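You operate a simulated robot arm through the tools that you are given. There is no shell and no other tool.

You run a simulated two-armed robot. Do the job below in one go: nothing can be reset, and whatever is moved stays where it is left.

Task
Brush the sprocket block clean with cleaner, then blow it dry.
Fine: put the brush back and switch the blower off once the drops are gone. Set down upright: green brush. What is to be rubbed or washed off counts as gone when no trace of it is left.

Only the result counts: the job must be done as asked and must still hold three seconds after the hand-in. Knocking over, shifting, dropping, spilling or breaking anything else fails it.

Robot
Two 7-joint arms with two-finger parallel grippers on one trunk that stands fixed in place. Base frame: the origin is at the foot of the trunk, x ahead of it, y to its left, z up; the work surface is at about z = 0.88. Lengths are in m, angles in degrees, forces in N, time in s.
The left shoulder is at [0.071, 0.156, 1.155], the right one opposite. Each reaches about 1.231 m from its shoulder. Payload 3.91 kg a hand.
Tool frame (each hand has its own): the origin (TCP) lies between the finger pads and is the grasp point; the fingertips stand 0.03 m ahead of it; z points along the fingers, y is the line along which they close. The gripper opens to 0.11 m. The fingers are 0.02 m wide and 0.01 m thick; the gripper's body (0.048 by 0.112 m) begins 0.055 m behind the TCP.
Orientation is told as [roll, pitch, yaw] about the base's x, y, z axes, in that order, counted from this pose: with the fingers straight down and closing along the base's y, the tool's x points along the base's -x, its y along +y and its z along -z.

Tools
- The arms move only by the tool drive_tool. It takes "left_rows", "right_rows" or both (then of equal length, played together; a hand with none holds still); each is a list that holds one entry, the list of rows, each a list of 6 numbers: the shift along the tool's x, y, z in m, then the turn, a rotation vector about the tool's x, y, z in degrees. In form: [[[dx, dy, dz, rx, ry, rz], ...]]. A call has 1 to 20 rows; each row is the pose to reach, as a shift and turn from the pose commanded when the call began, along the tool's axes at that moment. "left_gripper" and "right_gripper" are, for a hand that has rows, the finger opening in m, from 0 to 0.11, set as the call begins (left out, the last holds). A row lasts 0.2 s, in which the tool goes at most 0.05 m and 8.6 degrees; a call with a longer step from one row to the next is refused whole, and so is a gripper value outside its range. A pose out of reach is approached as far as the arm can. The call stops where the force on the tool passes 40 N (or 10 N more than at its start, if that is more) or the arm is blocked; 0.2 s more then pass. The fingers move at their own pace (about 0.108 m/s each) and stop on an object; they squeeze with about 34 N. The grip force told is the motor's: it shows also when the fingers shut on nothing. Time passes only in rows, and 0.2 s behind the last, so rows that repeat a pose let the fingers close. It gives the time, the measured TCP pose, the force on the tool (base axes), the opening and the grip force at its end, in the units of the frame above (readings bear some noise), with the torque about the TCP (base axes, N m) and any sound that the robot's microphone picked up.
- Cameras (640 x 400 px; columns grow to the right, rows downward): "scene" is now at [0.1337, -0.0408, 1.4023]; the picture's right is [-0.44, -0.90, 0.00], its down [-0.36, 0.17, -0.92] and it looks along [0.82, -0.41, -0.40] (base axes); focal length 349 px, centre (320, 200). "left" rides on the left gripper at [0.072, -0.017, -0.103] in its tool frame; the picture's right is [0.23, 0.97, 0.00], its down [-0.76, 0.18, -0.62] and it looks along [-0.61, 0.14, 0.78] (tool axes); focal length 222 px, centre (320, 200). "right" rides on the right gripper at [0.072, 0.017, -0.103] in its tool frame; the picture's right is [-0.23, 0.97, 0.00], its down [-0.76, -0.18, -0.62] and it looks along [-0.61, -0.14, 0.78] (tool axes); focal length 222 px, centre (320, 200).
- grab_frame(camera): a new picture of that camera. No time passes.
- slide_trunk(by): slides the trunk up (or, below 0, down) by that many m; the arms and the scene camera ride with it, the base frame stays. It gives what a move gives, with no picture.
- turn_head(pan, tilt): turns the head with the scene camera to pan (to the left, within 86 degrees either way) and tilt (down, from -29 to 69), counted from straight ahead of the robot. It gives what a move gives.
- probe_pixels(camera, pixels): for up to 12 pixels [column, row] of the newest picture of that camera ("zoom" is the newest enlarged one), the place [x, y, z] in the base frame of the surface seen there, good to about 0.003 m. No time passes.
- enlarge(camera, box): a new picture of the part [left, top, right, bottom] of that camera's present view, enlarged. No time passes.
- job_done(): hands the job in; it is judged then, once.

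Leave the grippers open and the arms clear of the work at the hand-in unless told otherwise.

The tools are called after "Emit:" as name(argument=value, ...) on one line, values as JSON. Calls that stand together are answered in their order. drive_tool: Moves the arms, as the interface text tells. Its arguments: {"type":"object","properties":{"left_rows":{"type":"array","items":{"type":"array","items":{"type":"array","items":{"type":"number"}}}},"left_gripper":{"type":"number"},"right_rows":{"type":"array","items":{"type":"array","items":{"type":"array","items":{"type":"number"}}}},"right_gripper":{"type":"number"}},"required":[]} The other tools are called the same way: slide_trunk (by) moves the trunk up or down; turn_head (pan, tilt) turns the head that bears the scene camera; grab_frame (camera) takes a picture; probe_pixels (camera, pixels) gives the place of the surface under pixels of a picture; enlarge (camera, box) takes an enlarged picture of a part of a camera's view; job_done () hands the job in.

At the start:

```text
time_s: 0.0
left_position: [0.7524, -0.1067, 1.2661]
left_ee_rot: [0.0, 0.0, 0.0]
left_wrist_force: [0.4, -1.0, 0.8]
left_wrist_torque: [-0.02, 0.03, -0.01]
left_width: 0.1102
left_gripper_force: 0.2
right_position: [0.5561, -0.6093, 1.2122]
right_ee_rot: [0.0, 0.1, 0.0]
right_wrist_force: [-0.2, 0.1, 0.1]
right_wrist_torque: [0.01, -0.05, -0.03]
right_width: 0.1101
right_gripper_force: 0.0
trunk travel left (down, up): [-0.6, 0.34]
head pan, tilt (commanded): [-26.2, 23.3]
```

scene: 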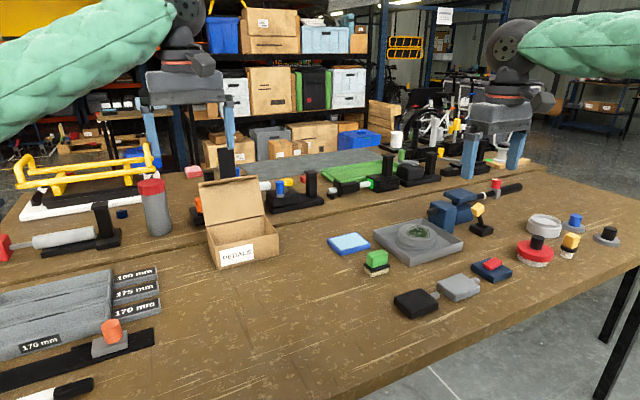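
right: 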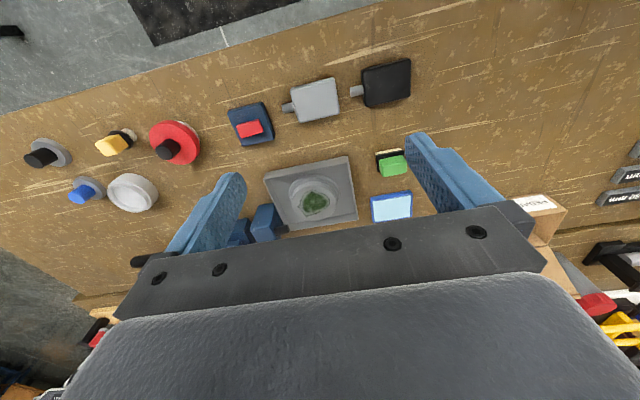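
left: 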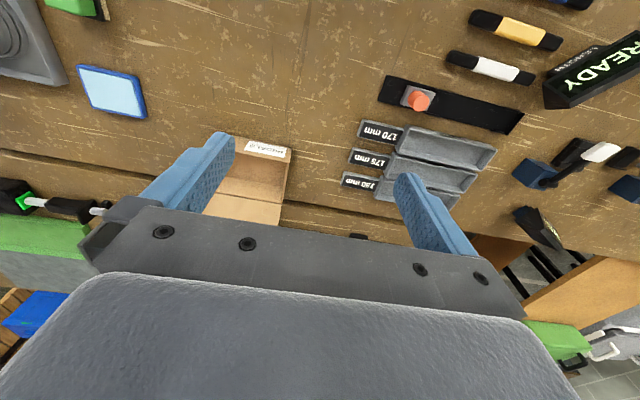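

I see a tray with a round block holding green stuff at about (418,240), a green brush at (376,262), a blue pad at (349,244), a blue device at (455,210), and several pucks and switches to the right. I'll enlarge these parts to tell them apart.

Emit:
enlarge(camera="scene", box=[320, 170, 480, 320])

Emit:
enlarge(camera="scene", box=[460, 160, 640, 290])

Emit:
enlarge(camera="right", box=[220, 60, 420, 240])

Emit:
enlarge(camera="right", box=[10, 70, 290, 270])

```text
2.67 times, centred on (400, 245) of scene
```

zoom: 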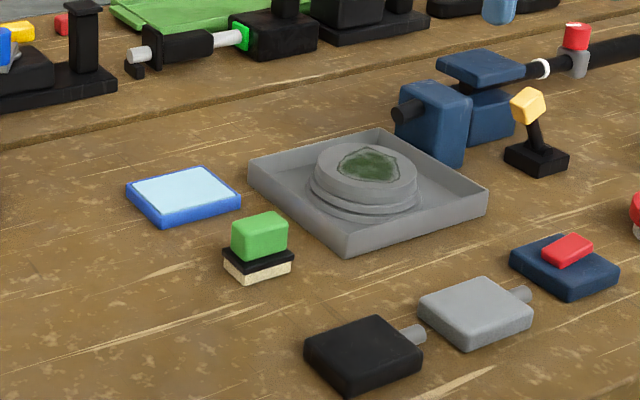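

```text
3.08 times, centred on (550, 225) of scene
```

zoom: 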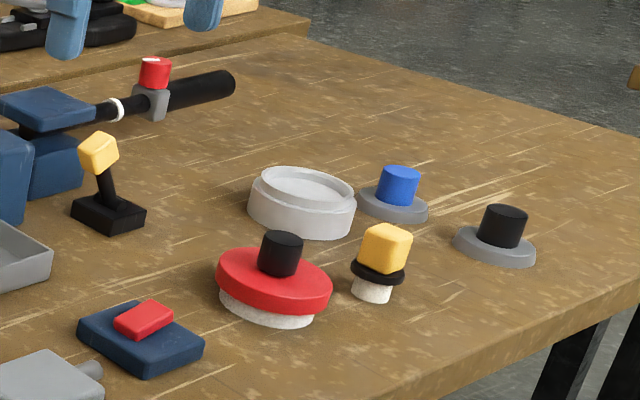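

```text
2.22 times, centred on (320, 150) of right
```

zoom: 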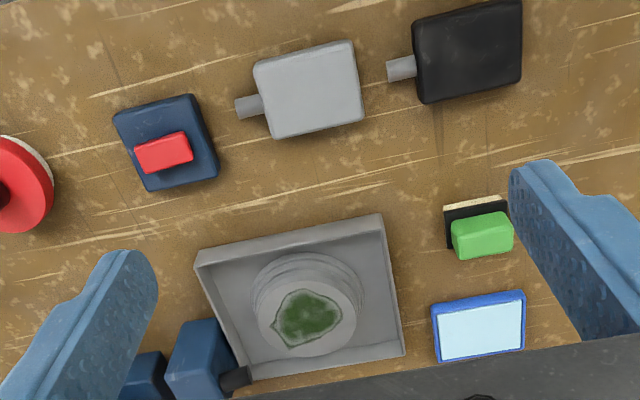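

```text
2.00 times, centred on (150, 170) of right
```

zoom: 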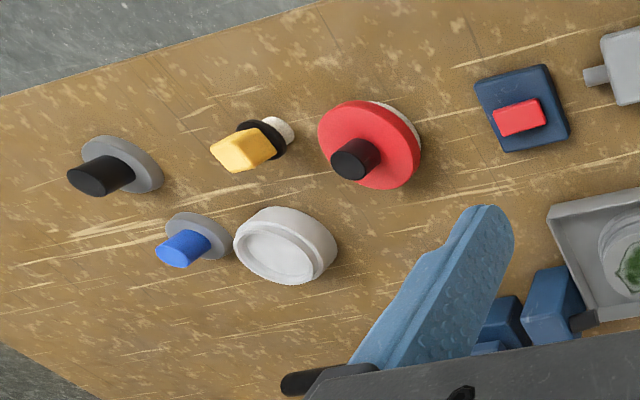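

The green brush sits next to a light-blue pad or dish that may be the cleaner. A yellow lever stands beside the navy blower. I'll zoom in more on each of these.

Emit:
enlarge(camera="scene", box=[320, 220, 400, 280])

Emit:
enlarge(camera="scene", box=[410, 170, 530, 245])

Emit:
enlarge(camera="scene", box=[370, 210, 470, 272])

Emit:
enlarge(camera="scene", box=[160, 100, 460, 280])

Emit:
enlarge(camera="scene", box=[0, 150, 280, 400])

```text
6.67 times, centred on (360, 250) of scene
```

zoom: 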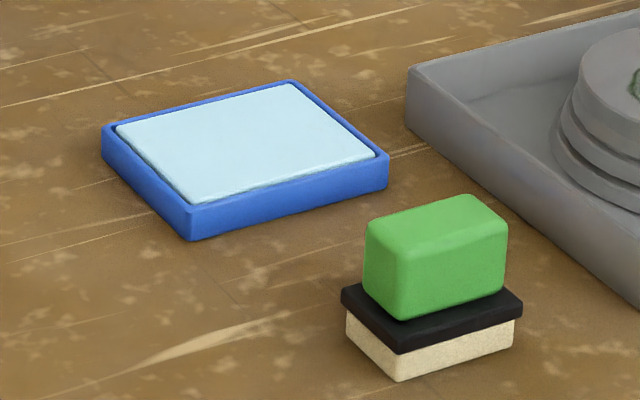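

```text
5.33 times, centred on (470, 208) of scene
```

zoom: 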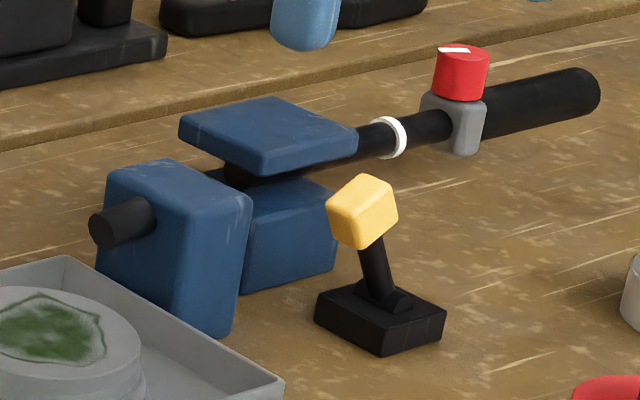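

```text
6.40 times, centred on (420, 241) of scene
```

zoom: 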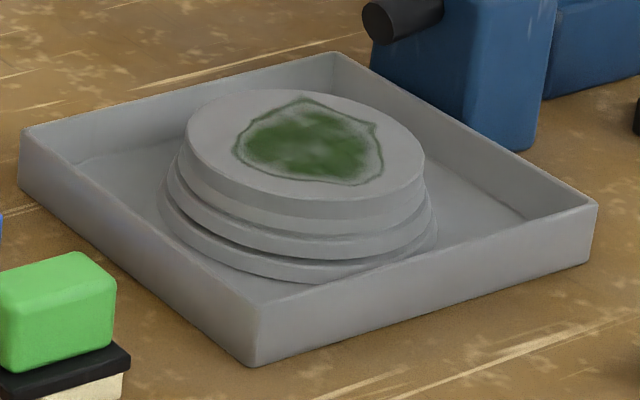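

```text
2.13 times, centred on (310, 190) of scene
```

zoom: 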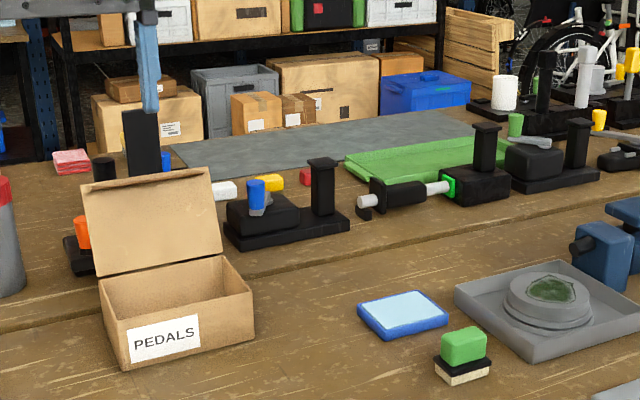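

```text
1.60 times, centred on (140, 275) of scene
```

zoom: 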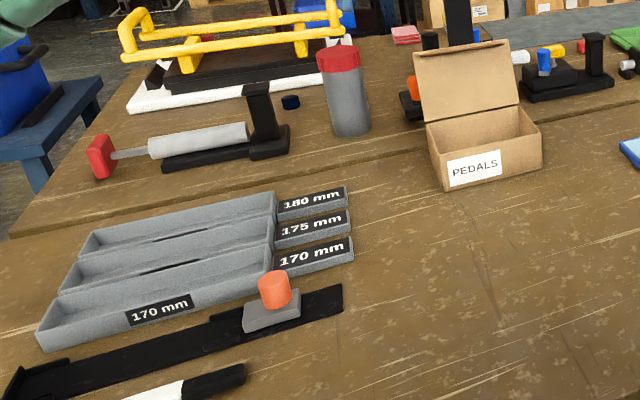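

I need positions, so I'll probe the tray, block, brush, pad, navy device, lever, red-button box and the other items.

Emit:
grab_frame(camera="scene")

Emit:
probe_pixels(camera="scene", pixels=[[376, 257], [417, 231], [349, 241], [375, 237], [405, 264], [463, 242], [477, 210], [482, 230], [494, 264], [442, 212], [461, 195], [496, 183]])

Emit:
probe_pixels(camera="scene", pixels=[[538, 242], [535, 258], [570, 241], [545, 222], [575, 219], [608, 232], [415, 298], [458, 285], [491, 270], [496, 193], [515, 188], [450, 225]])

```text
taken
```

scene: 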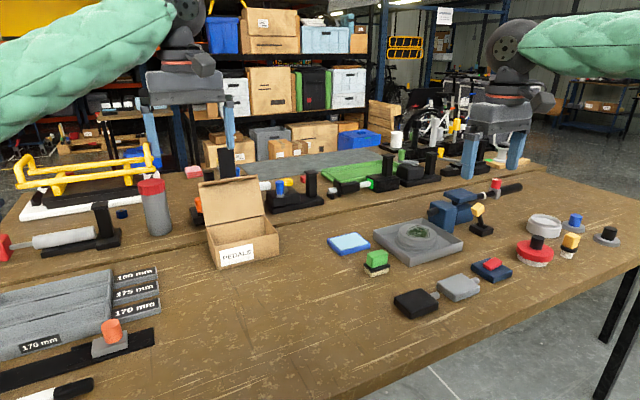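

```text
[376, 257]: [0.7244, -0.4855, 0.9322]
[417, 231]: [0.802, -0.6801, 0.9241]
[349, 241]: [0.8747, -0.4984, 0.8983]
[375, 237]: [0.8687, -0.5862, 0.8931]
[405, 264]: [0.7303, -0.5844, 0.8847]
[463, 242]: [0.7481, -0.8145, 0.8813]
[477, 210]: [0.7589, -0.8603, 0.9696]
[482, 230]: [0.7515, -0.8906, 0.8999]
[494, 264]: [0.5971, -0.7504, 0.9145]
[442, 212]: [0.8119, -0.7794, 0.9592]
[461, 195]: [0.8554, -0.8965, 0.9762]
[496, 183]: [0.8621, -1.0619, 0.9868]
```

```text
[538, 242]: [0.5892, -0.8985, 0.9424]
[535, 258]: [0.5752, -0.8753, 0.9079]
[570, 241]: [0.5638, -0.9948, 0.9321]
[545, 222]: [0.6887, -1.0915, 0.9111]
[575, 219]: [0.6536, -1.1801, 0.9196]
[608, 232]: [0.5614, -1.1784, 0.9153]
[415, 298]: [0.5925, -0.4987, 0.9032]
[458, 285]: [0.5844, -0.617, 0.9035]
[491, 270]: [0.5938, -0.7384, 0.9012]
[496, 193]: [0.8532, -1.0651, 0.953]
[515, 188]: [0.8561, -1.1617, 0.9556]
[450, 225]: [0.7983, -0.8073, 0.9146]
```

The right wrist camera can see the navy device from above, so I'll move the right hand to about (0.60, -0.80, 1.15). That is well above everything on the bench.

Emit:
drive_tool(right_rows=[[[-0.008, -0.038, 0.012, 0, 0, 0], [-0.016, -0.076, 0.024, 0, 0, 0], [-0.024, -0.114, 0.036, 0, 0, 0], [-0.032, -0.152, 0.048, 0, 0, 0], [-0.044, -0.19, 0.06, 0, 0, 0], [-0.044, -0.19, 0.06, 0, 0, 0]]])

Emit:
grab_frame(camera="right")

Emit:
grab_frame(camera="scene")

```text
time_s: 1.4
left_position: [0.7519, -0.1068, 1.2658]
left_ee_rot: [0.1, 0.0, 0.0]
left_wrist_force: [0.3, 0.0, 0.4]
left_wrist_torque: [-0.01, -0.01, -0.04]
left_width: 0.1099
left_gripper_force: 0.1
right_position: [0.6016, -0.8002, 1.1527]
right_ee_rot: [0.1, -0.1, 0.0]
right_wrist_force: [0.1, 0.4, 0.1]
right_wrist_torque: [0.0, 0.0, 0.01]
right_width: 0.1099
right_gripper_force: 0.0
trunk travel left (down, up): [-0.6, 0.34]
head pan, tilt (commanded): [-26.2, 23.3]
```

```text
taken
```

right: 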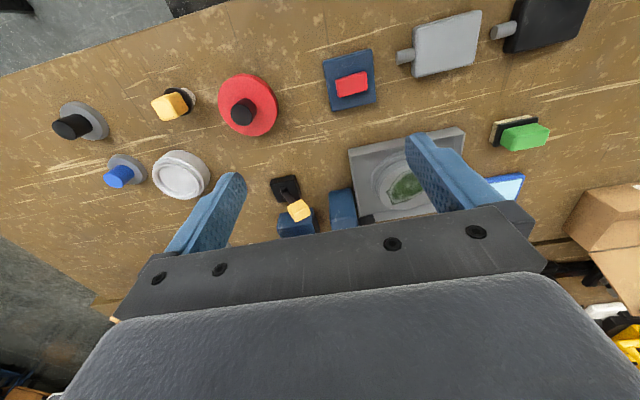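

```text
taken
```

scene: 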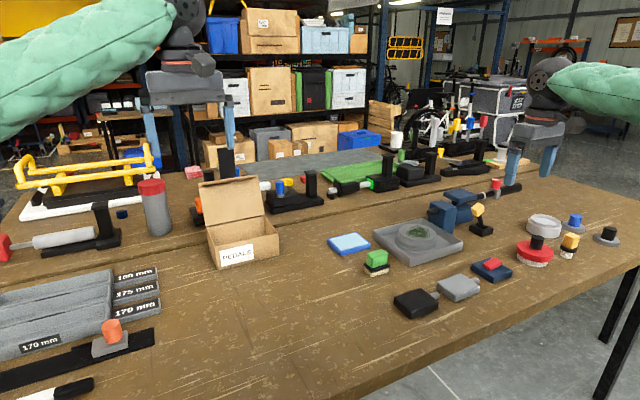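

The navy device is hidden behind the gripper in the right view. I'll back the hand off toward me by 0.17 so that it comes into view.

Emit:
drive_tool(right_rows=[[[0.045, -0.01, 0, 0, 0, 0], [0.09, -0.02, 0, 0, 0, 0], [0.13, -0.03, 0, 0, 0, 0], [0.17, -0.04, 0, 0, 0, 0], [0.17, -0.04, 0, 0, 0, 0]]])

Emit:
grab_frame(camera="right")

```text
time_s: 2.6
left_position: [0.7527, -0.1067, 1.2657]
left_ee_rot: [0.0, 0.1, 0.0]
left_wrist_force: [0.9, 0.2, -0.7]
left_wrist_torque: [-0.03, 0.01, -0.04]
left_width: 0.1101
left_gripper_force: 0.1
right_position: [0.4317, -0.8389, 1.152]
right_ee_rot: [0.0, 0.1, -0.1]
right_wrist_force: [0.2, -0.5, 1.1]
right_wrist_torque: [-0.01, 0.02, 0.02]
right_width: 0.1103
right_gripper_force: 0.1
trunk travel left (down, up): [-0.6, 0.34]
head pan, tilt (commanded): [-26.2, 23.3]
```

```text
taken
```

right: 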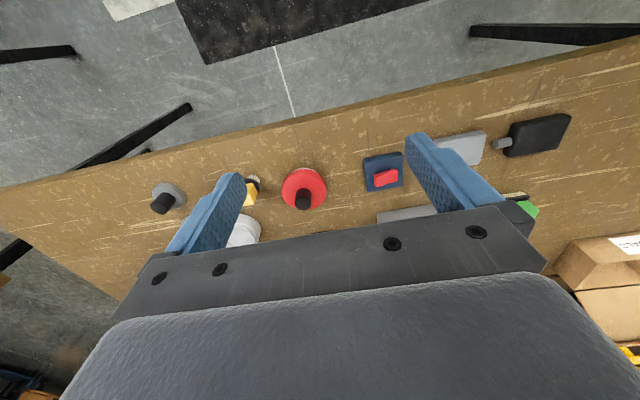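

The wrist picture is upside down: its top is the near side and its bottom is the far side. I need the hand further forward instead, so I'll go to about x 0.78, y -0.86, still at z 1.15.

Emit:
drive_tool(right_rows=[[[-0.045, 0, 0, 0, 0, 0], [-0.09, 0, 0, 0, 0, 0], [-0.135, 0, 0, 0, 0, 0], [-0.18, 0, 0, 0, 0, 0], [-0.225, 0, 0, 0, 0, 0], [-0.27, 0, 0, 0, 0, 0], [-0.315, 0, 0, 0, 0, 0], [-0.35, 0, 0, 0, 0, 0], [-0.35, 0, 0, 0, 0, 0]]])

Emit:
grab_frame(camera="right")

Emit:
enlarge(camera="right", box=[210, 60, 450, 220])

```text
time_s: 4.6
left_position: [0.7519, -0.1089, 1.2668]
left_ee_rot: [0.2, 0.0, 0.0]
left_wrist_force: [0.0, 0.0, 0.3]
left_wrist_torque: [0.04, 0.0, 0.02]
left_width: 0.11
left_gripper_force: 0.0
right_position: [0.781, -0.8423, 1.1503]
right_ee_rot: [0.1, 0.2, 0.0]
right_wrist_force: [-0.8, -0.4, -0.8]
right_wrist_torque: [0.05, 0.01, 0.01]
right_width: 0.1098
right_gripper_force: 0.0
trunk travel left (down, up): [-0.6, 0.34]
head pan, tilt (commanded): [-26.2, 23.3]
```

```text
taken
```

right: 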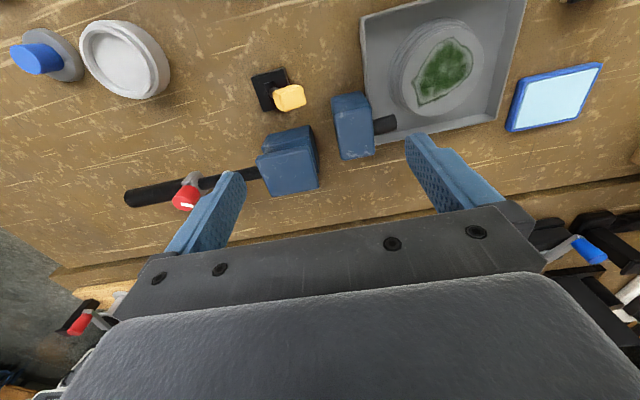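

```text
2.50 times, centred on (330, 140) of right
```

zoom: 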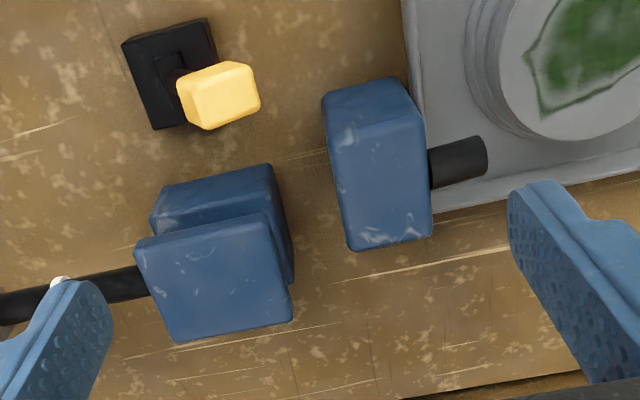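

The navy block nearest the tray, at zoom (380,160), has a black nozzle pointing over the tray, so it is probably the blower. The navy jaws behind it hold a seat post. I'll zoom in on the yellow lever, the red-on-navy box and the nozzle.

Emit:
enlarge(camera="scene", box=[465, 250, 520, 290])

Emit:
enlarge(camera="scene", box=[420, 190, 500, 245])

Emit:
enlarge(camera="right", box=[230, 50, 330, 130])

Emit:
enlarge(camera="right", box=[320, 0, 620, 180])

```text
10.00 times, centred on (492, 270) of scene
```

zoom: 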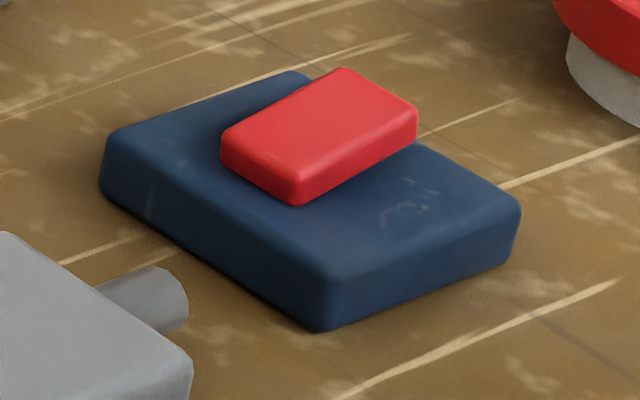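

```text
7.27 times, centred on (460, 218) of scene
```

zoom: 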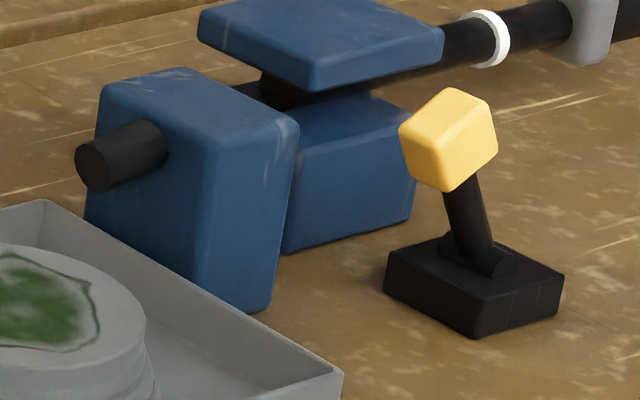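

```text
5.00 times, centred on (280, 90) of right
```

zoom: 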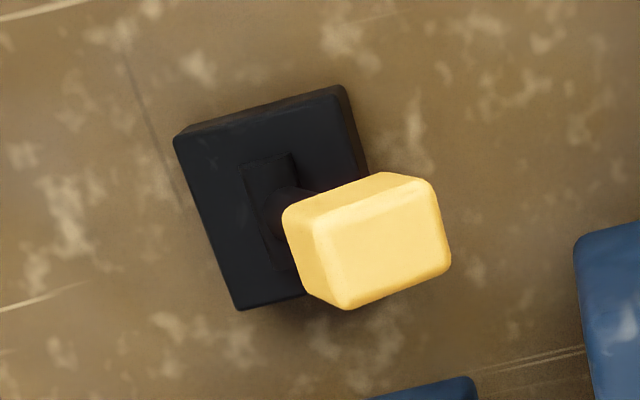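

```text
2.13 times, centred on (470, 90) of right
```

zoom: 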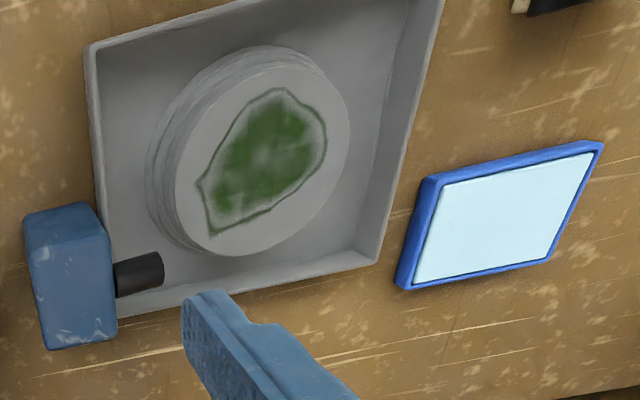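

The yellow lever on the black base looks like a toggle beside the blower. Before moving I'll measure the brush precisely from an enlarged scene view.

Emit:
enlarge(camera="scene", box=[352, 242, 400, 282])

```text
10.00 times, centred on (376, 262) of scene
```

zoom: 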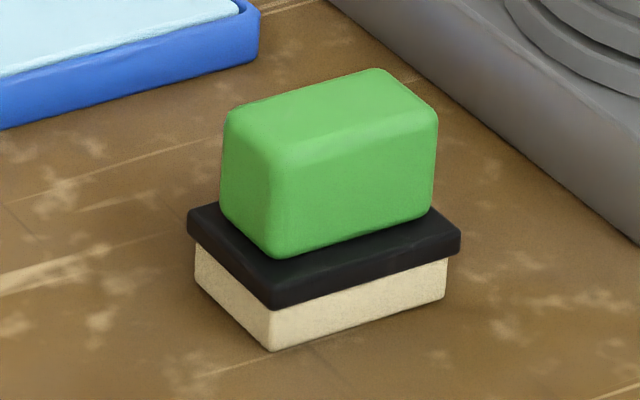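

Emit:
probe_pixels(camera="zoom", pixels=[[240, 115], [378, 78], [428, 112], [285, 150], [330, 110], [200, 218], [275, 290], [450, 240], [270, 340], [440, 292], [245, 200], [350, 190]])

```text
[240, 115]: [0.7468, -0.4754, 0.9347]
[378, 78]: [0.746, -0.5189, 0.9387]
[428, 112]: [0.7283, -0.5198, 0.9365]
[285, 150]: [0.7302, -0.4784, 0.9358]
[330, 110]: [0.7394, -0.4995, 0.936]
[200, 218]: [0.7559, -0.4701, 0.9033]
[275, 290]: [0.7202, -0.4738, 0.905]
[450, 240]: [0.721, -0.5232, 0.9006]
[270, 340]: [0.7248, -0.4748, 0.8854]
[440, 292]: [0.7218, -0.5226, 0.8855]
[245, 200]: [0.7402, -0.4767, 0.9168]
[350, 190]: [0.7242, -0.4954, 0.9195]
```

The brush is about 0.048 m long along y, 0.03 m wide along x, with its top at z 0.937 and its centre near (0.737, -0.4975). Next I'll check what could be the cleaner: the blue dish, the white cup and the grey can with the red cap.

Emit:
enlarge(camera="scene", box=[510, 200, 630, 275])

Emit:
enlarge(camera="right", box=[0, 0, 200, 125])

Emit:
enlarge(camera="scene", box=[100, 150, 220, 250])

Emit:
enlarge(camera="right", box=[490, 40, 630, 150])

```text
5.33 times, centred on (570, 238) of scene
```

zoom: 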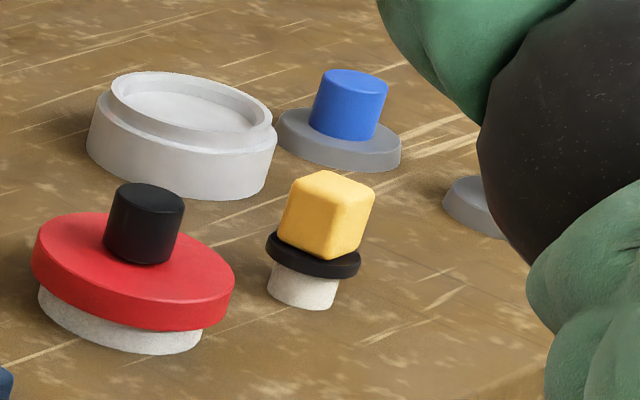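

```text
3.20 times, centred on (100, 62) of right
```

zoom: 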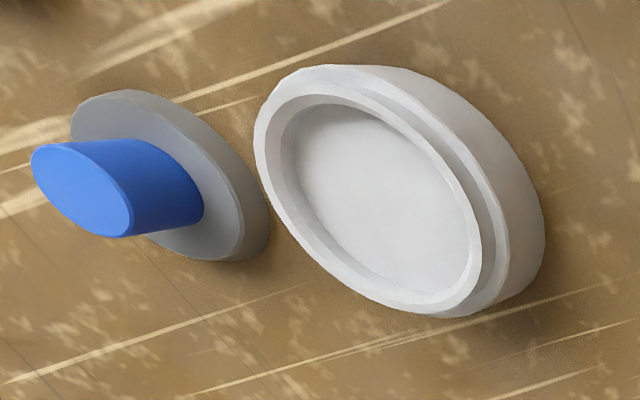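

```text
4.00 times, centred on (160, 200) of scene
```

zoom: 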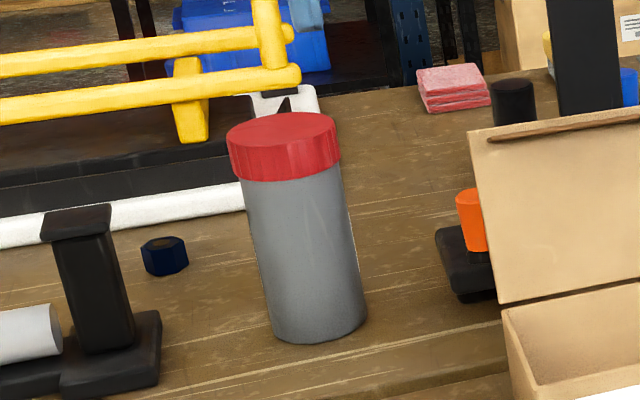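

```text
3.64 times, centred on (560, 95) of right
```

zoom: 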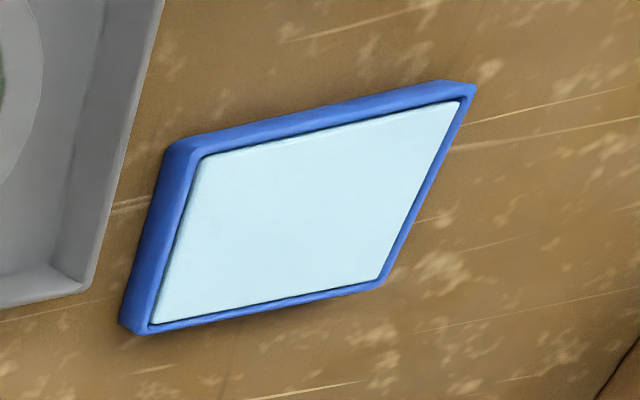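

The blue dish holds a flat, light-blue soaked pad and is right by the brush, so that is the cleaner. Next I'll measure the sprocket block, grime extent, nozzle, tray rim and pad.

Emit:
enlarge(camera="scene", box=[370, 195, 470, 270])

```text
5.33 times, centred on (420, 232) of scene
```

zoom: 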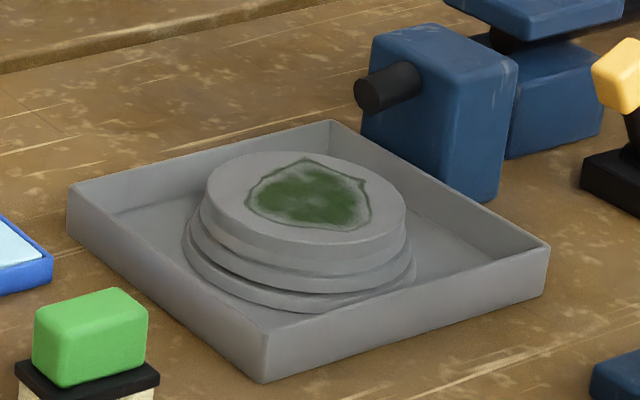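

Emit:
probe_pixels(camera="zoom", pixels=[[208, 200], [405, 210], [285, 156], [330, 243], [247, 193], [309, 160], [368, 188], [338, 229], [270, 215], [372, 215], [310, 195], [150, 200]])

Emit:
probe_pixels(camera="zoom", pixels=[[70, 188], [332, 122], [547, 243], [265, 335], [368, 92], [395, 70], [415, 68], [400, 95], [430, 30], [500, 65], [470, 90], [380, 40]])

```text
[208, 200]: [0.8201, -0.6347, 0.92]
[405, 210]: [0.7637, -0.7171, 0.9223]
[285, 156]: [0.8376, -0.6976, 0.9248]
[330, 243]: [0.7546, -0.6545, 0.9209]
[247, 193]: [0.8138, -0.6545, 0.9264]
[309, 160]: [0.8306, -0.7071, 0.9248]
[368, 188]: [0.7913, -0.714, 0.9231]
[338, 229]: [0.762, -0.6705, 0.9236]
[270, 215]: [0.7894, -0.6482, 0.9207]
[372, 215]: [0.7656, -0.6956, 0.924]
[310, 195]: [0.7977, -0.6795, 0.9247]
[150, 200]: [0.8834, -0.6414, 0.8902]
```

```text
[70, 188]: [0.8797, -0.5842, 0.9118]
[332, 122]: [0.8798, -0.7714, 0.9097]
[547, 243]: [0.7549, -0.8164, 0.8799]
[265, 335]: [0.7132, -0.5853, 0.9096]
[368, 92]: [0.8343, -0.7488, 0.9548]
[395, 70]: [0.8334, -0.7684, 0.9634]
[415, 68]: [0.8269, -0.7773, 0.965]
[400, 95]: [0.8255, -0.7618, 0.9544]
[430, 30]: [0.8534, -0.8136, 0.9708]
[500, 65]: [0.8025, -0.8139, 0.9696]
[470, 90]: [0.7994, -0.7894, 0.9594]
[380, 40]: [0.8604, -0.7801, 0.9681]
```

Measurements:
- **Block:** centre about (0.797, -0.679), top z 0.924, radius about 0.046.
- **Grime:** spans x 0.762–0.831 and y -0.714 to -0.648.
- **Nozzle:** tip near (0.832, -0.749, 0.955).

Next I'll move the right hand over the brush, first across at z 1.15 and then down to about 1.05, with the fingers at 0.08.

Emit:
drive_tool(right_rows=[[[0.004, 0.035, 0, 0, 0, 0], [0.008, 0.07, 0, 0, 0, 0], [0.012, 0.105, 0, 0, 0, 0], [0.016, 0.14, 0, 0, 0, 0], [0.022, 0.175, 0, 0, 0, 0], [0.026, 0.21, 0, 0, 0, 0], [0.03, 0.245, 0, 0, 0, 0], [0.034, 0.28, 0, 0, 0, 0], [0.038, 0.31, 0, 0, 0, 0], [0.043, 0.342, 0, 0, 0, 0], [0.043, 0.342, 0.035, 0, 0, 0], [0.043, 0.342, 0.07, 0, 0, 0], [0.043, 0.342, 0.1, 0, 0, 0], [0.043, 0.342, 0.1, 0, 0, 0]]], right_gripper=0.08)

Emit:
grab_frame(camera="right")

Emit:
enlarge(camera="scene", box=[300, 120, 460, 280])

```text
time_s: 7.6
left_position: [0.7513, -0.1067, 1.2668]
left_ee_rot: [0.0, 0.0, 0.0]
left_wrist_force: [0.2, 0.6, -0.6]
left_wrist_torque: [0.01, 0.0, 0.02]
left_width: 0.1101
left_gripper_force: 0.1
right_position: [0.738, -0.4958, 1.0519]
right_ee_rot: [0.0, 0.0, 0.0]
right_wrist_force: [-0.3, -0.6, -0.3]
right_wrist_torque: [-0.02, 0.03, -0.02]
right_width: 0.0803
right_gripper_force: 0.1
trunk travel left (down, up): [-0.6, 0.34]
head pan, tilt (commanded): [-26.2, 23.3]
```

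```text
taken
```

right: 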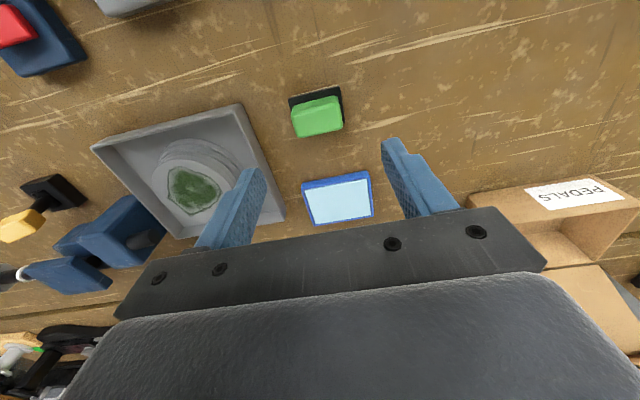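

```text
2.50 times, centred on (380, 200) of scene
```

zoom: 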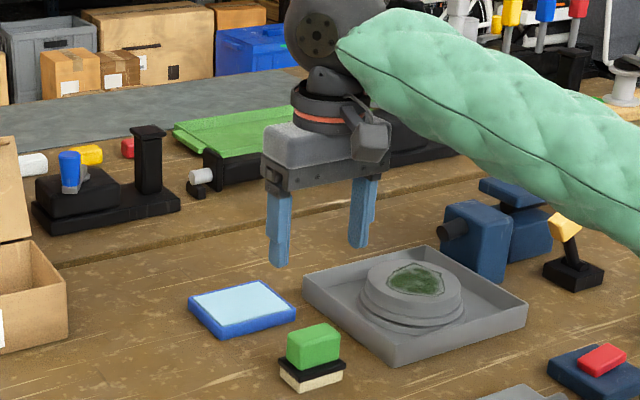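

The brush is below the hand. I'll enlarge the right view and probe its edges for exact centre and yaw.

Emit:
enlarge(camera="right", box=[270, 75, 370, 145])

```text
5.71 times, centred on (320, 110) of right
```

zoom: 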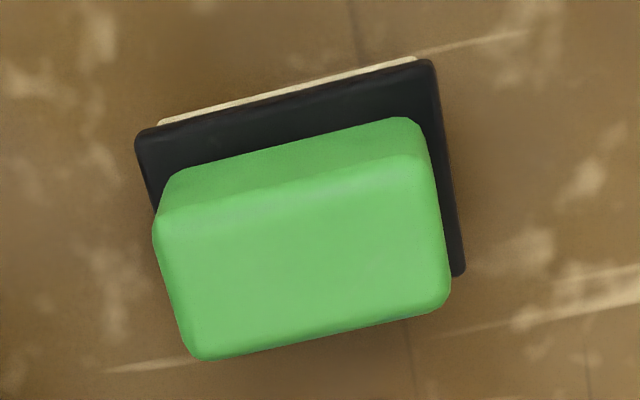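

Emit:
probe_pixels(camera="zoom", pixels=[[165, 215], [415, 160], [435, 295], [205, 345], [300, 260], [145, 140], [425, 70], [455, 265], [290, 185], [165, 285], [440, 220], [320, 330]])

```text
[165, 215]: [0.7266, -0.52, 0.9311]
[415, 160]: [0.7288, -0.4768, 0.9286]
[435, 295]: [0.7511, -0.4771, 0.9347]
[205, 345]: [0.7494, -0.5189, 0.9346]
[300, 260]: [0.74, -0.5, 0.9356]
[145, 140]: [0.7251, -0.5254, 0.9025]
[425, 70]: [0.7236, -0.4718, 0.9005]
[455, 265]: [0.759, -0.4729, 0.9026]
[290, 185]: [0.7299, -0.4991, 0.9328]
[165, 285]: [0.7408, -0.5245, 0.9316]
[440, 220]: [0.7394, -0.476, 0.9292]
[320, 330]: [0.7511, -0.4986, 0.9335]
```

The brush centre is (0.739, -0.4985), its top is at z 0.935, and it is practically aligned with y. I'll lower straight to TCP z about 0.939, which puts the fingertips at 0.909, just above the black plate at 0.904. The fingers stay at 0.08 on the way down.

Emit:
drive_tool(right_rows=[[[-0.002, -0.0012, 0.03, 0, 0, 0], [-0.002, -0.0012, 0.06, 0, 0, 0], [-0.002, -0.0012, 0.085, 0, 0, 0], [-0.002, -0.0012, 0.1, 0, 0, 0], [-0.002, -0.0012, 0.113, 0, 0, 0], [-0.002, -0.0012, 0.113, 0, 0, 0]]])

Emit:
grab_frame(camera="right")

Emit:
enlarge(camera="scene", box=[330, 200, 430, 290])

```text
time_s: 9.0
left_position: [0.7507, -0.1082, 1.2675]
left_ee_rot: [0.0, -0.1, 0.0]
left_wrist_force: [0.0, 0.9, -0.4]
left_wrist_torque: [0.01, -0.02, 0.02]
left_width: 0.11
left_gripper_force: 0.1
right_position: [0.7397, -0.4988, 0.9397]
right_ee_rot: [0.0, 0.0, 0.0]
right_wrist_force: [-0.4, 0.1, -0.1]
right_wrist_torque: [-0.01, -0.01, 0.03]
right_width: 0.0799
right_gripper_force: 0.0
trunk travel left (down, up): [-0.6, 0.34]
head pan, tilt (commanded): [-26.2, 23.3]
```

```text
taken
```

right: 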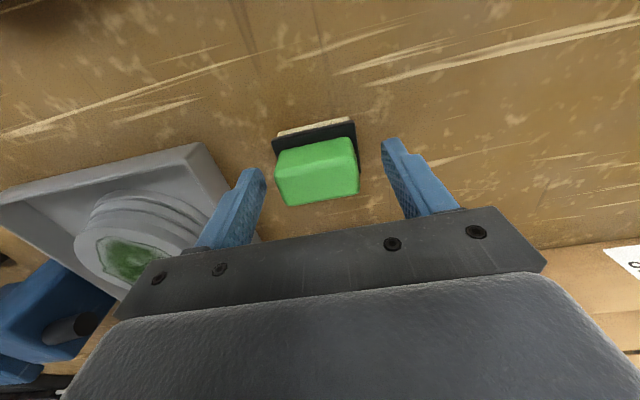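

```text
4.44 times, centred on (380, 245) of scene
```

zoom: 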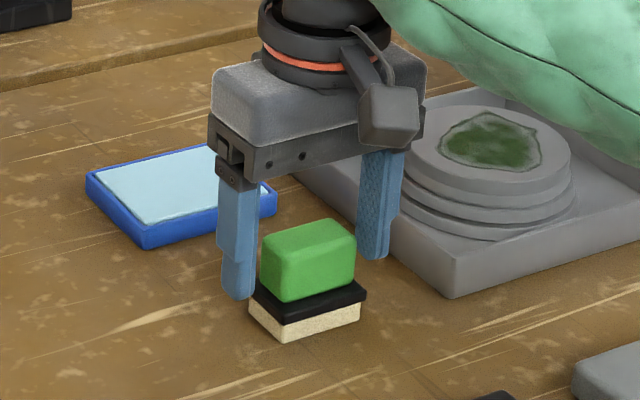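

The fingers flank the green handle cleanly. I'll close on it in place.

Emit:
drive_tool(right_rows=[[[0, 0, 0, 0, 0, 0], [0, 0, 0, 0, 0, 0], [0, 0, 0, 0, 0, 0], [0, 0, 0, 0, 0, 0]]], right_gripper=0.03)

Emit:
grab_frame(camera="right")

Emit:
enlarge(camera="scene", box=[330, 200, 430, 290])

```text
time_s: 10.0
left_position: [0.7516, -0.1071, 1.2664]
left_ee_rot: [0.0, 0.0, 0.1]
left_wrist_force: [0.0, -0.3, -0.7]
left_wrist_torque: [-0.01, -0.02, 0.03]
left_width: 0.11
left_gripper_force: 0.0
right_position: [0.7398, -0.498, 0.939]
right_ee_rot: [0.0, 0.0, 0.0]
right_wrist_force: [-0.2, -0.1, 1.0]
right_wrist_torque: [0.07, -0.04, 0.01]
right_width: 0.0493
right_gripper_force: 33.5
trunk travel left (down, up): [-0.6, 0.34]
head pan, tilt (commanded): [-26.2, 23.3]
```

```text
taken
```

right: 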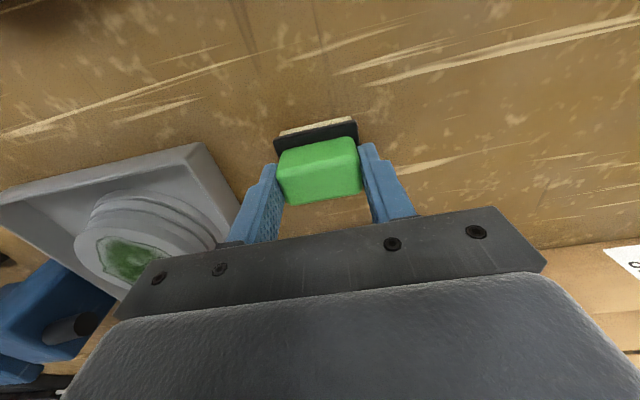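

```text
4.44 times, centred on (380, 245) of scene
```

zoom: 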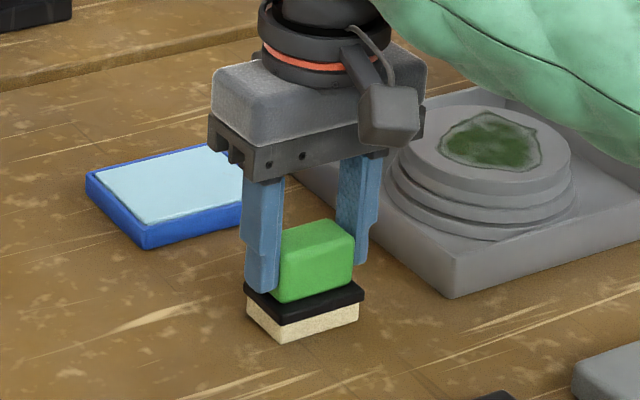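

The grip is firm at width 0.049 and 33.5 N. I'll lift straight up 0.08 m and check that the brush hangs level.

Emit:
drive_tool(right_rows=[[[0, 0, -0.01, 0, 0, 0], [0, 0, -0.03, 0, 0, 0], [0, 0, -0.055, 0, 0, 0], [0, 0, -0.08, 0, 0, 0], [0, 0, -0.08, 0, 0, 0]]])

Emit:
grab_frame(camera="right")

Emit:
enlarge(camera="scene", box=[310, 180, 410, 270])

```text
time_s: 11.2
left_position: [0.7515, -0.1066, 1.266]
left_ee_rot: [0.0, 0.0, 0.0]
left_wrist_force: [0.1, 0.5, 0.0]
left_wrist_torque: [0.0, 0.02, -0.01]
left_width: 0.1102
left_gripper_force: 0.0
right_position: [0.7396, -0.4996, 1.019]
right_ee_rot: [0.0, 0.1, 0.0]
right_wrist_force: [0.9, 0.4, -1.2]
right_wrist_torque: [0.01, -0.02, -0.02]
right_width: 0.0492
right_gripper_force: 33.6
trunk travel left (down, up): [-0.6, 0.34]
head pan, tilt (commanded): [-26.2, 23.3]
```

```text
taken
```

right: 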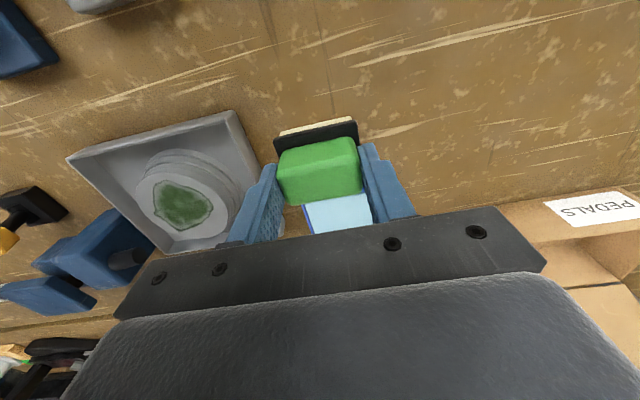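

```text
4.44 times, centred on (360, 225) of scene
```

zoom: 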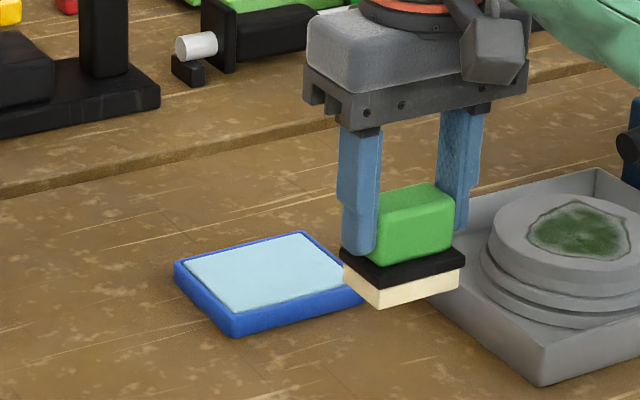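

The brush hangs level. I'll probe the pad corners in this zoom along with the bristle bottom.

Emit:
probe_pixels(camera="zoom", pixels=[[190, 266], [302, 237], [236, 308], [338, 262], [265, 270], [360, 294], [270, 330], [178, 262], [380, 303], [455, 288], [345, 268], [230, 330]])

```text
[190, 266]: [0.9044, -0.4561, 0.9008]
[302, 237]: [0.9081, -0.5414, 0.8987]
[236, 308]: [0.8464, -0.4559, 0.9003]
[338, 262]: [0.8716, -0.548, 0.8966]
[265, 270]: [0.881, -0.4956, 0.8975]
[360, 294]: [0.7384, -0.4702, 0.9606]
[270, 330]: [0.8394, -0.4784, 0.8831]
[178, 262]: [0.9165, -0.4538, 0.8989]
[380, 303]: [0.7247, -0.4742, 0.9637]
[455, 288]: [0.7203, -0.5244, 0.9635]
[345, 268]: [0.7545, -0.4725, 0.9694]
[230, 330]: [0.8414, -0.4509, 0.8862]
```

The pad's inner surface spans x 0.845–0.908 and y -0.548 to -0.455 at z about 0.898. The bristle bottom is about 0.058 below the TCP. I'll carry the brush over the pad centre and lower it to about 10 mm above.

Emit:
drive_tool(right_rows=[[[-0.035, -0.001, 0, 0, 0, 0], [-0.07, -0.002, 0, 0, 0, 0], [-0.105, -0.0025, 0, 0, 0, 0], [-0.137, -0.0025, 0, 0, 0, 0], [-0.137, -0.0025, 0.02, 0, 0, 0], [-0.137, -0.0025, 0.04, 0, 0, 0], [-0.137, -0.0025, 0.052, 0, 0, 0], [-0.137, -0.0025, 0.052, 0, 0, 0]]])

Emit:
enlarge(camera="scene", box=[310, 180, 410, 270])

```text
time_s: 13.0
left_position: [0.7523, -0.1074, 1.2663]
left_ee_rot: [-0.1, 0.0, 0.1]
left_wrist_force: [-0.3, 0.4, -0.4]
left_wrist_torque: [0.02, 0.02, 0.0]
left_width: 0.1101
left_gripper_force: 0.1
right_position: [0.8773, -0.5006, 0.9678]
right_ee_rot: [0.0, 0.0, -0.1]
right_wrist_force: [0.0, -0.9, -0.1]
right_wrist_torque: [-0.01, -0.01, 0.01]
right_width: 0.0493
right_gripper_force: 34.3
trunk travel left (down, up): [-0.6, 0.34]
head pan, tilt (commanded): [-26.2, 23.3]
```

```text
4.44 times, centred on (360, 225) of scene
```

zoom: 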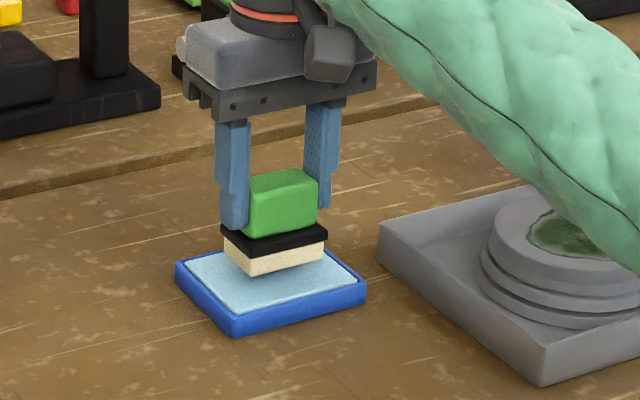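

The brush is centred over the pad with a small gap. I'll lower in 2–3 mm steps until it touches lightly.

Emit:
drive_tool(right_rows=[[[0, 0, 0.003, 0, 0, 0], [0, 0, 0.006, 0, 0, 0], [0, 0, 0.008, 0, 0, 0], [0, 0, 0.0095, 0, 0, 0], [0, 0, 0.0095, 0, 0, 0]]])

Emit:
enlarge(camera="scene", box=[330, 205, 390, 260])

```text
time_s: 14.2
left_position: [0.7513, -0.1071, 1.2667]
left_ee_rot: [0.0, 0.0, 0.1]
left_wrist_force: [-0.6, 0.4, -0.3]
left_wrist_torque: [-0.04, 0.0, -0.01]
left_width: 0.1102
left_gripper_force: 0.0
right_position: [0.8771, -0.5012, 0.9571]
right_ee_rot: [0.0, 0.0, 0.0]
right_wrist_force: [-0.1, -0.4, -1.1]
right_wrist_torque: [0.0, 0.0, -0.01]
right_width: 0.0492
right_gripper_force: 33.8
trunk travel left (down, up): [-0.6, 0.34]
head pan, tilt (commanded): [-26.2, 23.3]
```

```text
7.27 times, centred on (360, 232) of scene
```

zoom: 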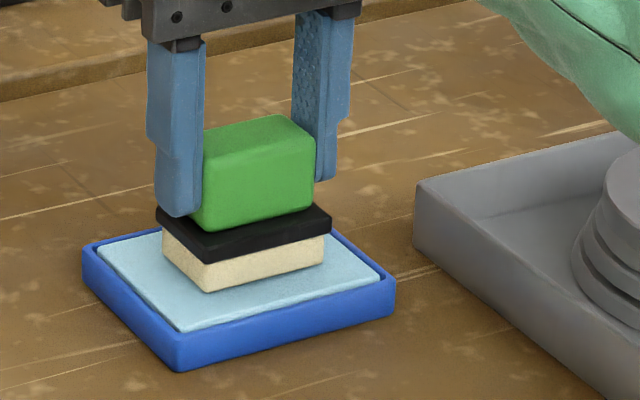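

No contact force shows yet. I'll lower another 3 mm in 1 mm steps.

Emit:
drive_tool(right_rows=[[[0, 0, 0.001, 0, 0, 0], [0, 0, 0.002, 0, 0, 0], [0, 0, 0.002, 0, 0, 0]]])

```text
time_s: 15.0
left_position: [0.7516, -0.1065, 1.2669]
left_ee_rot: [0.1, 0.0, 0.1]
left_wrist_force: [-0.8, 0.1, -0.7]
left_wrist_torque: [0.01, 0.01, 0.02]
left_width: 0.1099
left_gripper_force: 0.1
right_position: [0.8768, -0.4999, 0.9555]
right_ee_rot: [0.0, 0.0, 0.0]
right_wrist_force: [1.0, -0.6, 5.2]
right_wrist_torque: [0.04, 0.0, -0.02]
right_width: 0.0492
right_gripper_force: 34.4
trunk travel left (down, up): [-0.6, 0.34]
head pan, tilt (commanded): [-26.2, 23.3]
```

Contact is made with about 5 N upward at TCP z 0.9555. I'll hold it a moment pressed 0.5 mm further so the bristles soak, then lift and look at them.

Emit:
drive_tool(right_rows=[[[0, 0, 0.0005, 0, 0, 0], [0, 0, 0.0005, 0, 0, 0], [0, 0, 0.0005, 0, 0, 0], [0, 0, 0.0005, 0, 0, 0], [0, 0, 0.0005, 0, 0, 0]]])

Emit:
enlarge(camera="scene", box=[330, 205, 390, 260])

```text
time_s: 16.2
left_position: [0.7503, -0.1056, 1.2672]
left_ee_rot: [0.0, 0.0, 0.1]
left_wrist_force: [0.4, 0.2, 0.4]
left_wrist_torque: [-0.02, -0.03, -0.04]
left_width: 0.11
left_gripper_force: 0.1
right_position: [0.8768, -0.5003, 0.955]
right_ee_rot: [0.1, 0.0, 0.0]
right_wrist_force: [4.7, -0.2, 11.5]
right_wrist_torque: [0.03, -0.1, -0.02]
right_width: 0.0495
right_gripper_force: 34.1
trunk travel left (down, up): [-0.6, 0.34]
head pan, tilt (commanded): [-26.2, 23.3]
```

```text
7.27 times, centred on (360, 232) of scene
```

zoom: 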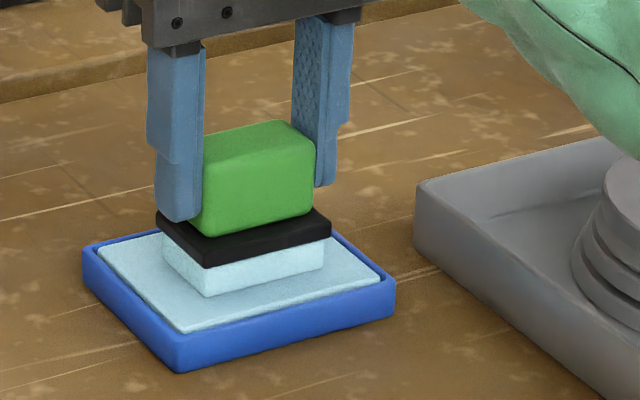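

The bristles turned light blue, so the brush is loaded with cleaner. I'll lift 0.08, move over the block centre at (0.797, -0.68), and stop above it.

Emit:
drive_tool(right_rows=[[[0, 0, -0.01, 0, 0, 0], [0, 0, -0.04, 0, 0, 0], [0, 0, -0.08, 0, 0, 0], [0.016, -0.036, -0.08, 0, 0, 0], [0.032, -0.072, -0.08, 0, 0, 0], [0.048, -0.108, -0.08, 0, 0, 0], [0.064, -0.144, -0.08, 0, 0, 0], [0.079, -0.179, -0.08, 0, 0, 0], [0.079, -0.179, -0.055, 0, 0, 0], [0.079, -0.179, -0.04, 0, 0, 0], [0.079, -0.179, -0.04, 0, 0, 0]]])

Emit:
grab_frame(camera="right")

Emit:
enlarge(camera="scene", box=[330, 170, 490, 280])

```text
time_s: 18.6
left_position: [0.7517, -0.1068, 1.2662]
left_ee_rot: [0.0, 0.0, 0.0]
left_wrist_force: [-0.5, 0.0, -0.9]
left_wrist_torque: [-0.03, -0.01, 0.01]
left_width: 0.1101
left_gripper_force: 0.1
right_position: [0.7988, -0.6811, 0.9951]
right_ee_rot: [0.0, 0.0, 0.0]
right_wrist_force: [0.1, -0.7, -0.4]
right_wrist_torque: [-0.02, -0.01, 0.01]
right_width: 0.0491
right_gripper_force: 33.8
trunk travel left (down, up): [-0.6, 0.34]
head pan, tilt (commanded): [-26.2, 23.3]
```

```text
taken
```

right: 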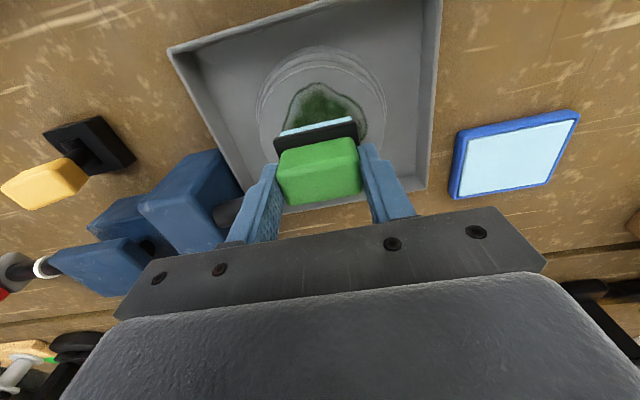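

```text
3.64 times, centred on (410, 225) of scene
```

zoom: 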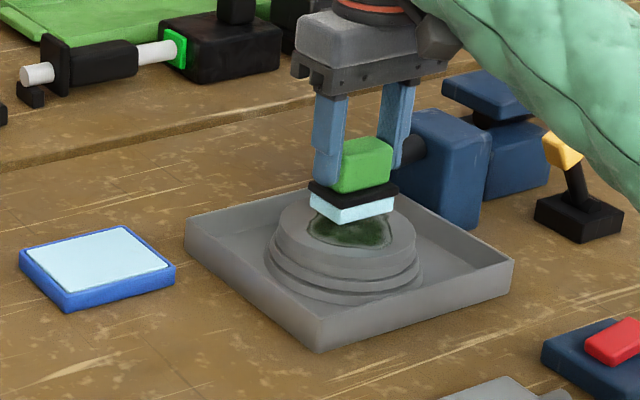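

The brush is about 13 mm above the grime and clear of the nozzle. I'll lower in small steps until a light contact force shows.

Emit:
drive_tool(right_rows=[[[0, 0, 0.005, 0, 0, 0], [0, 0, 0.009, 0, 0, 0], [0, 0, 0.011, 0, 0, 0], [0, 0, 0.012, 0, 0, 0], [0, 0, 0.013, 0, 0, 0], [0, 0, 0.013, 0, 0, 0]]])

```text
time_s: 20.0
left_position: [0.7522, -0.1068, 1.2669]
left_ee_rot: [0.0, 0.1, -0.1]
left_wrist_force: [0.7, 0.7, 0.0]
left_wrist_torque: [0.02, 0.0, -0.04]
left_width: 0.1099
left_gripper_force: 0.0
right_position: [0.7975, -0.6791, 0.9812]
right_ee_rot: [0.0, 0.0, 0.0]
right_wrist_force: [-0.3, -0.6, 0.1]
right_wrist_torque: [-0.01, -0.02, -0.01]
right_width: 0.0494
right_gripper_force: 33.9
trunk travel left (down, up): [-0.6, 0.34]
head pan, tilt (commanded): [-26.2, 23.3]
```

No contact yet at z 0.981. I'll lower in 0.5 mm steps by up to 2 mm more.

Emit:
drive_tool(right_rows=[[[0, 0, 0.0005, 0, 0, 0], [0, 0, 0.001, 0, 0, 0], [0, 0, 0.001, 0, 0, 0]]])

```text
time_s: 20.8
left_position: [0.7508, -0.1066, 1.2663]
left_ee_rot: [0.0, 0.0, 0.2]
left_wrist_force: [-0.1, -0.2, 0.6]
left_wrist_torque: [-0.04, 0.02, 0.01]
left_width: 0.1102
left_gripper_force: 0.0
right_position: [0.7976, -0.6792, 0.9818]
right_ee_rot: [0.0, 0.0, 0.0]
right_wrist_force: [0.1, 0.1, 0.6]
right_wrist_torque: [-0.05, 0.02, -0.01]
right_width: 0.0493
right_gripper_force: 33.5
trunk travel left (down, up): [-0.6, 0.34]
head pan, tilt (commanded): [-26.2, 23.3]
```

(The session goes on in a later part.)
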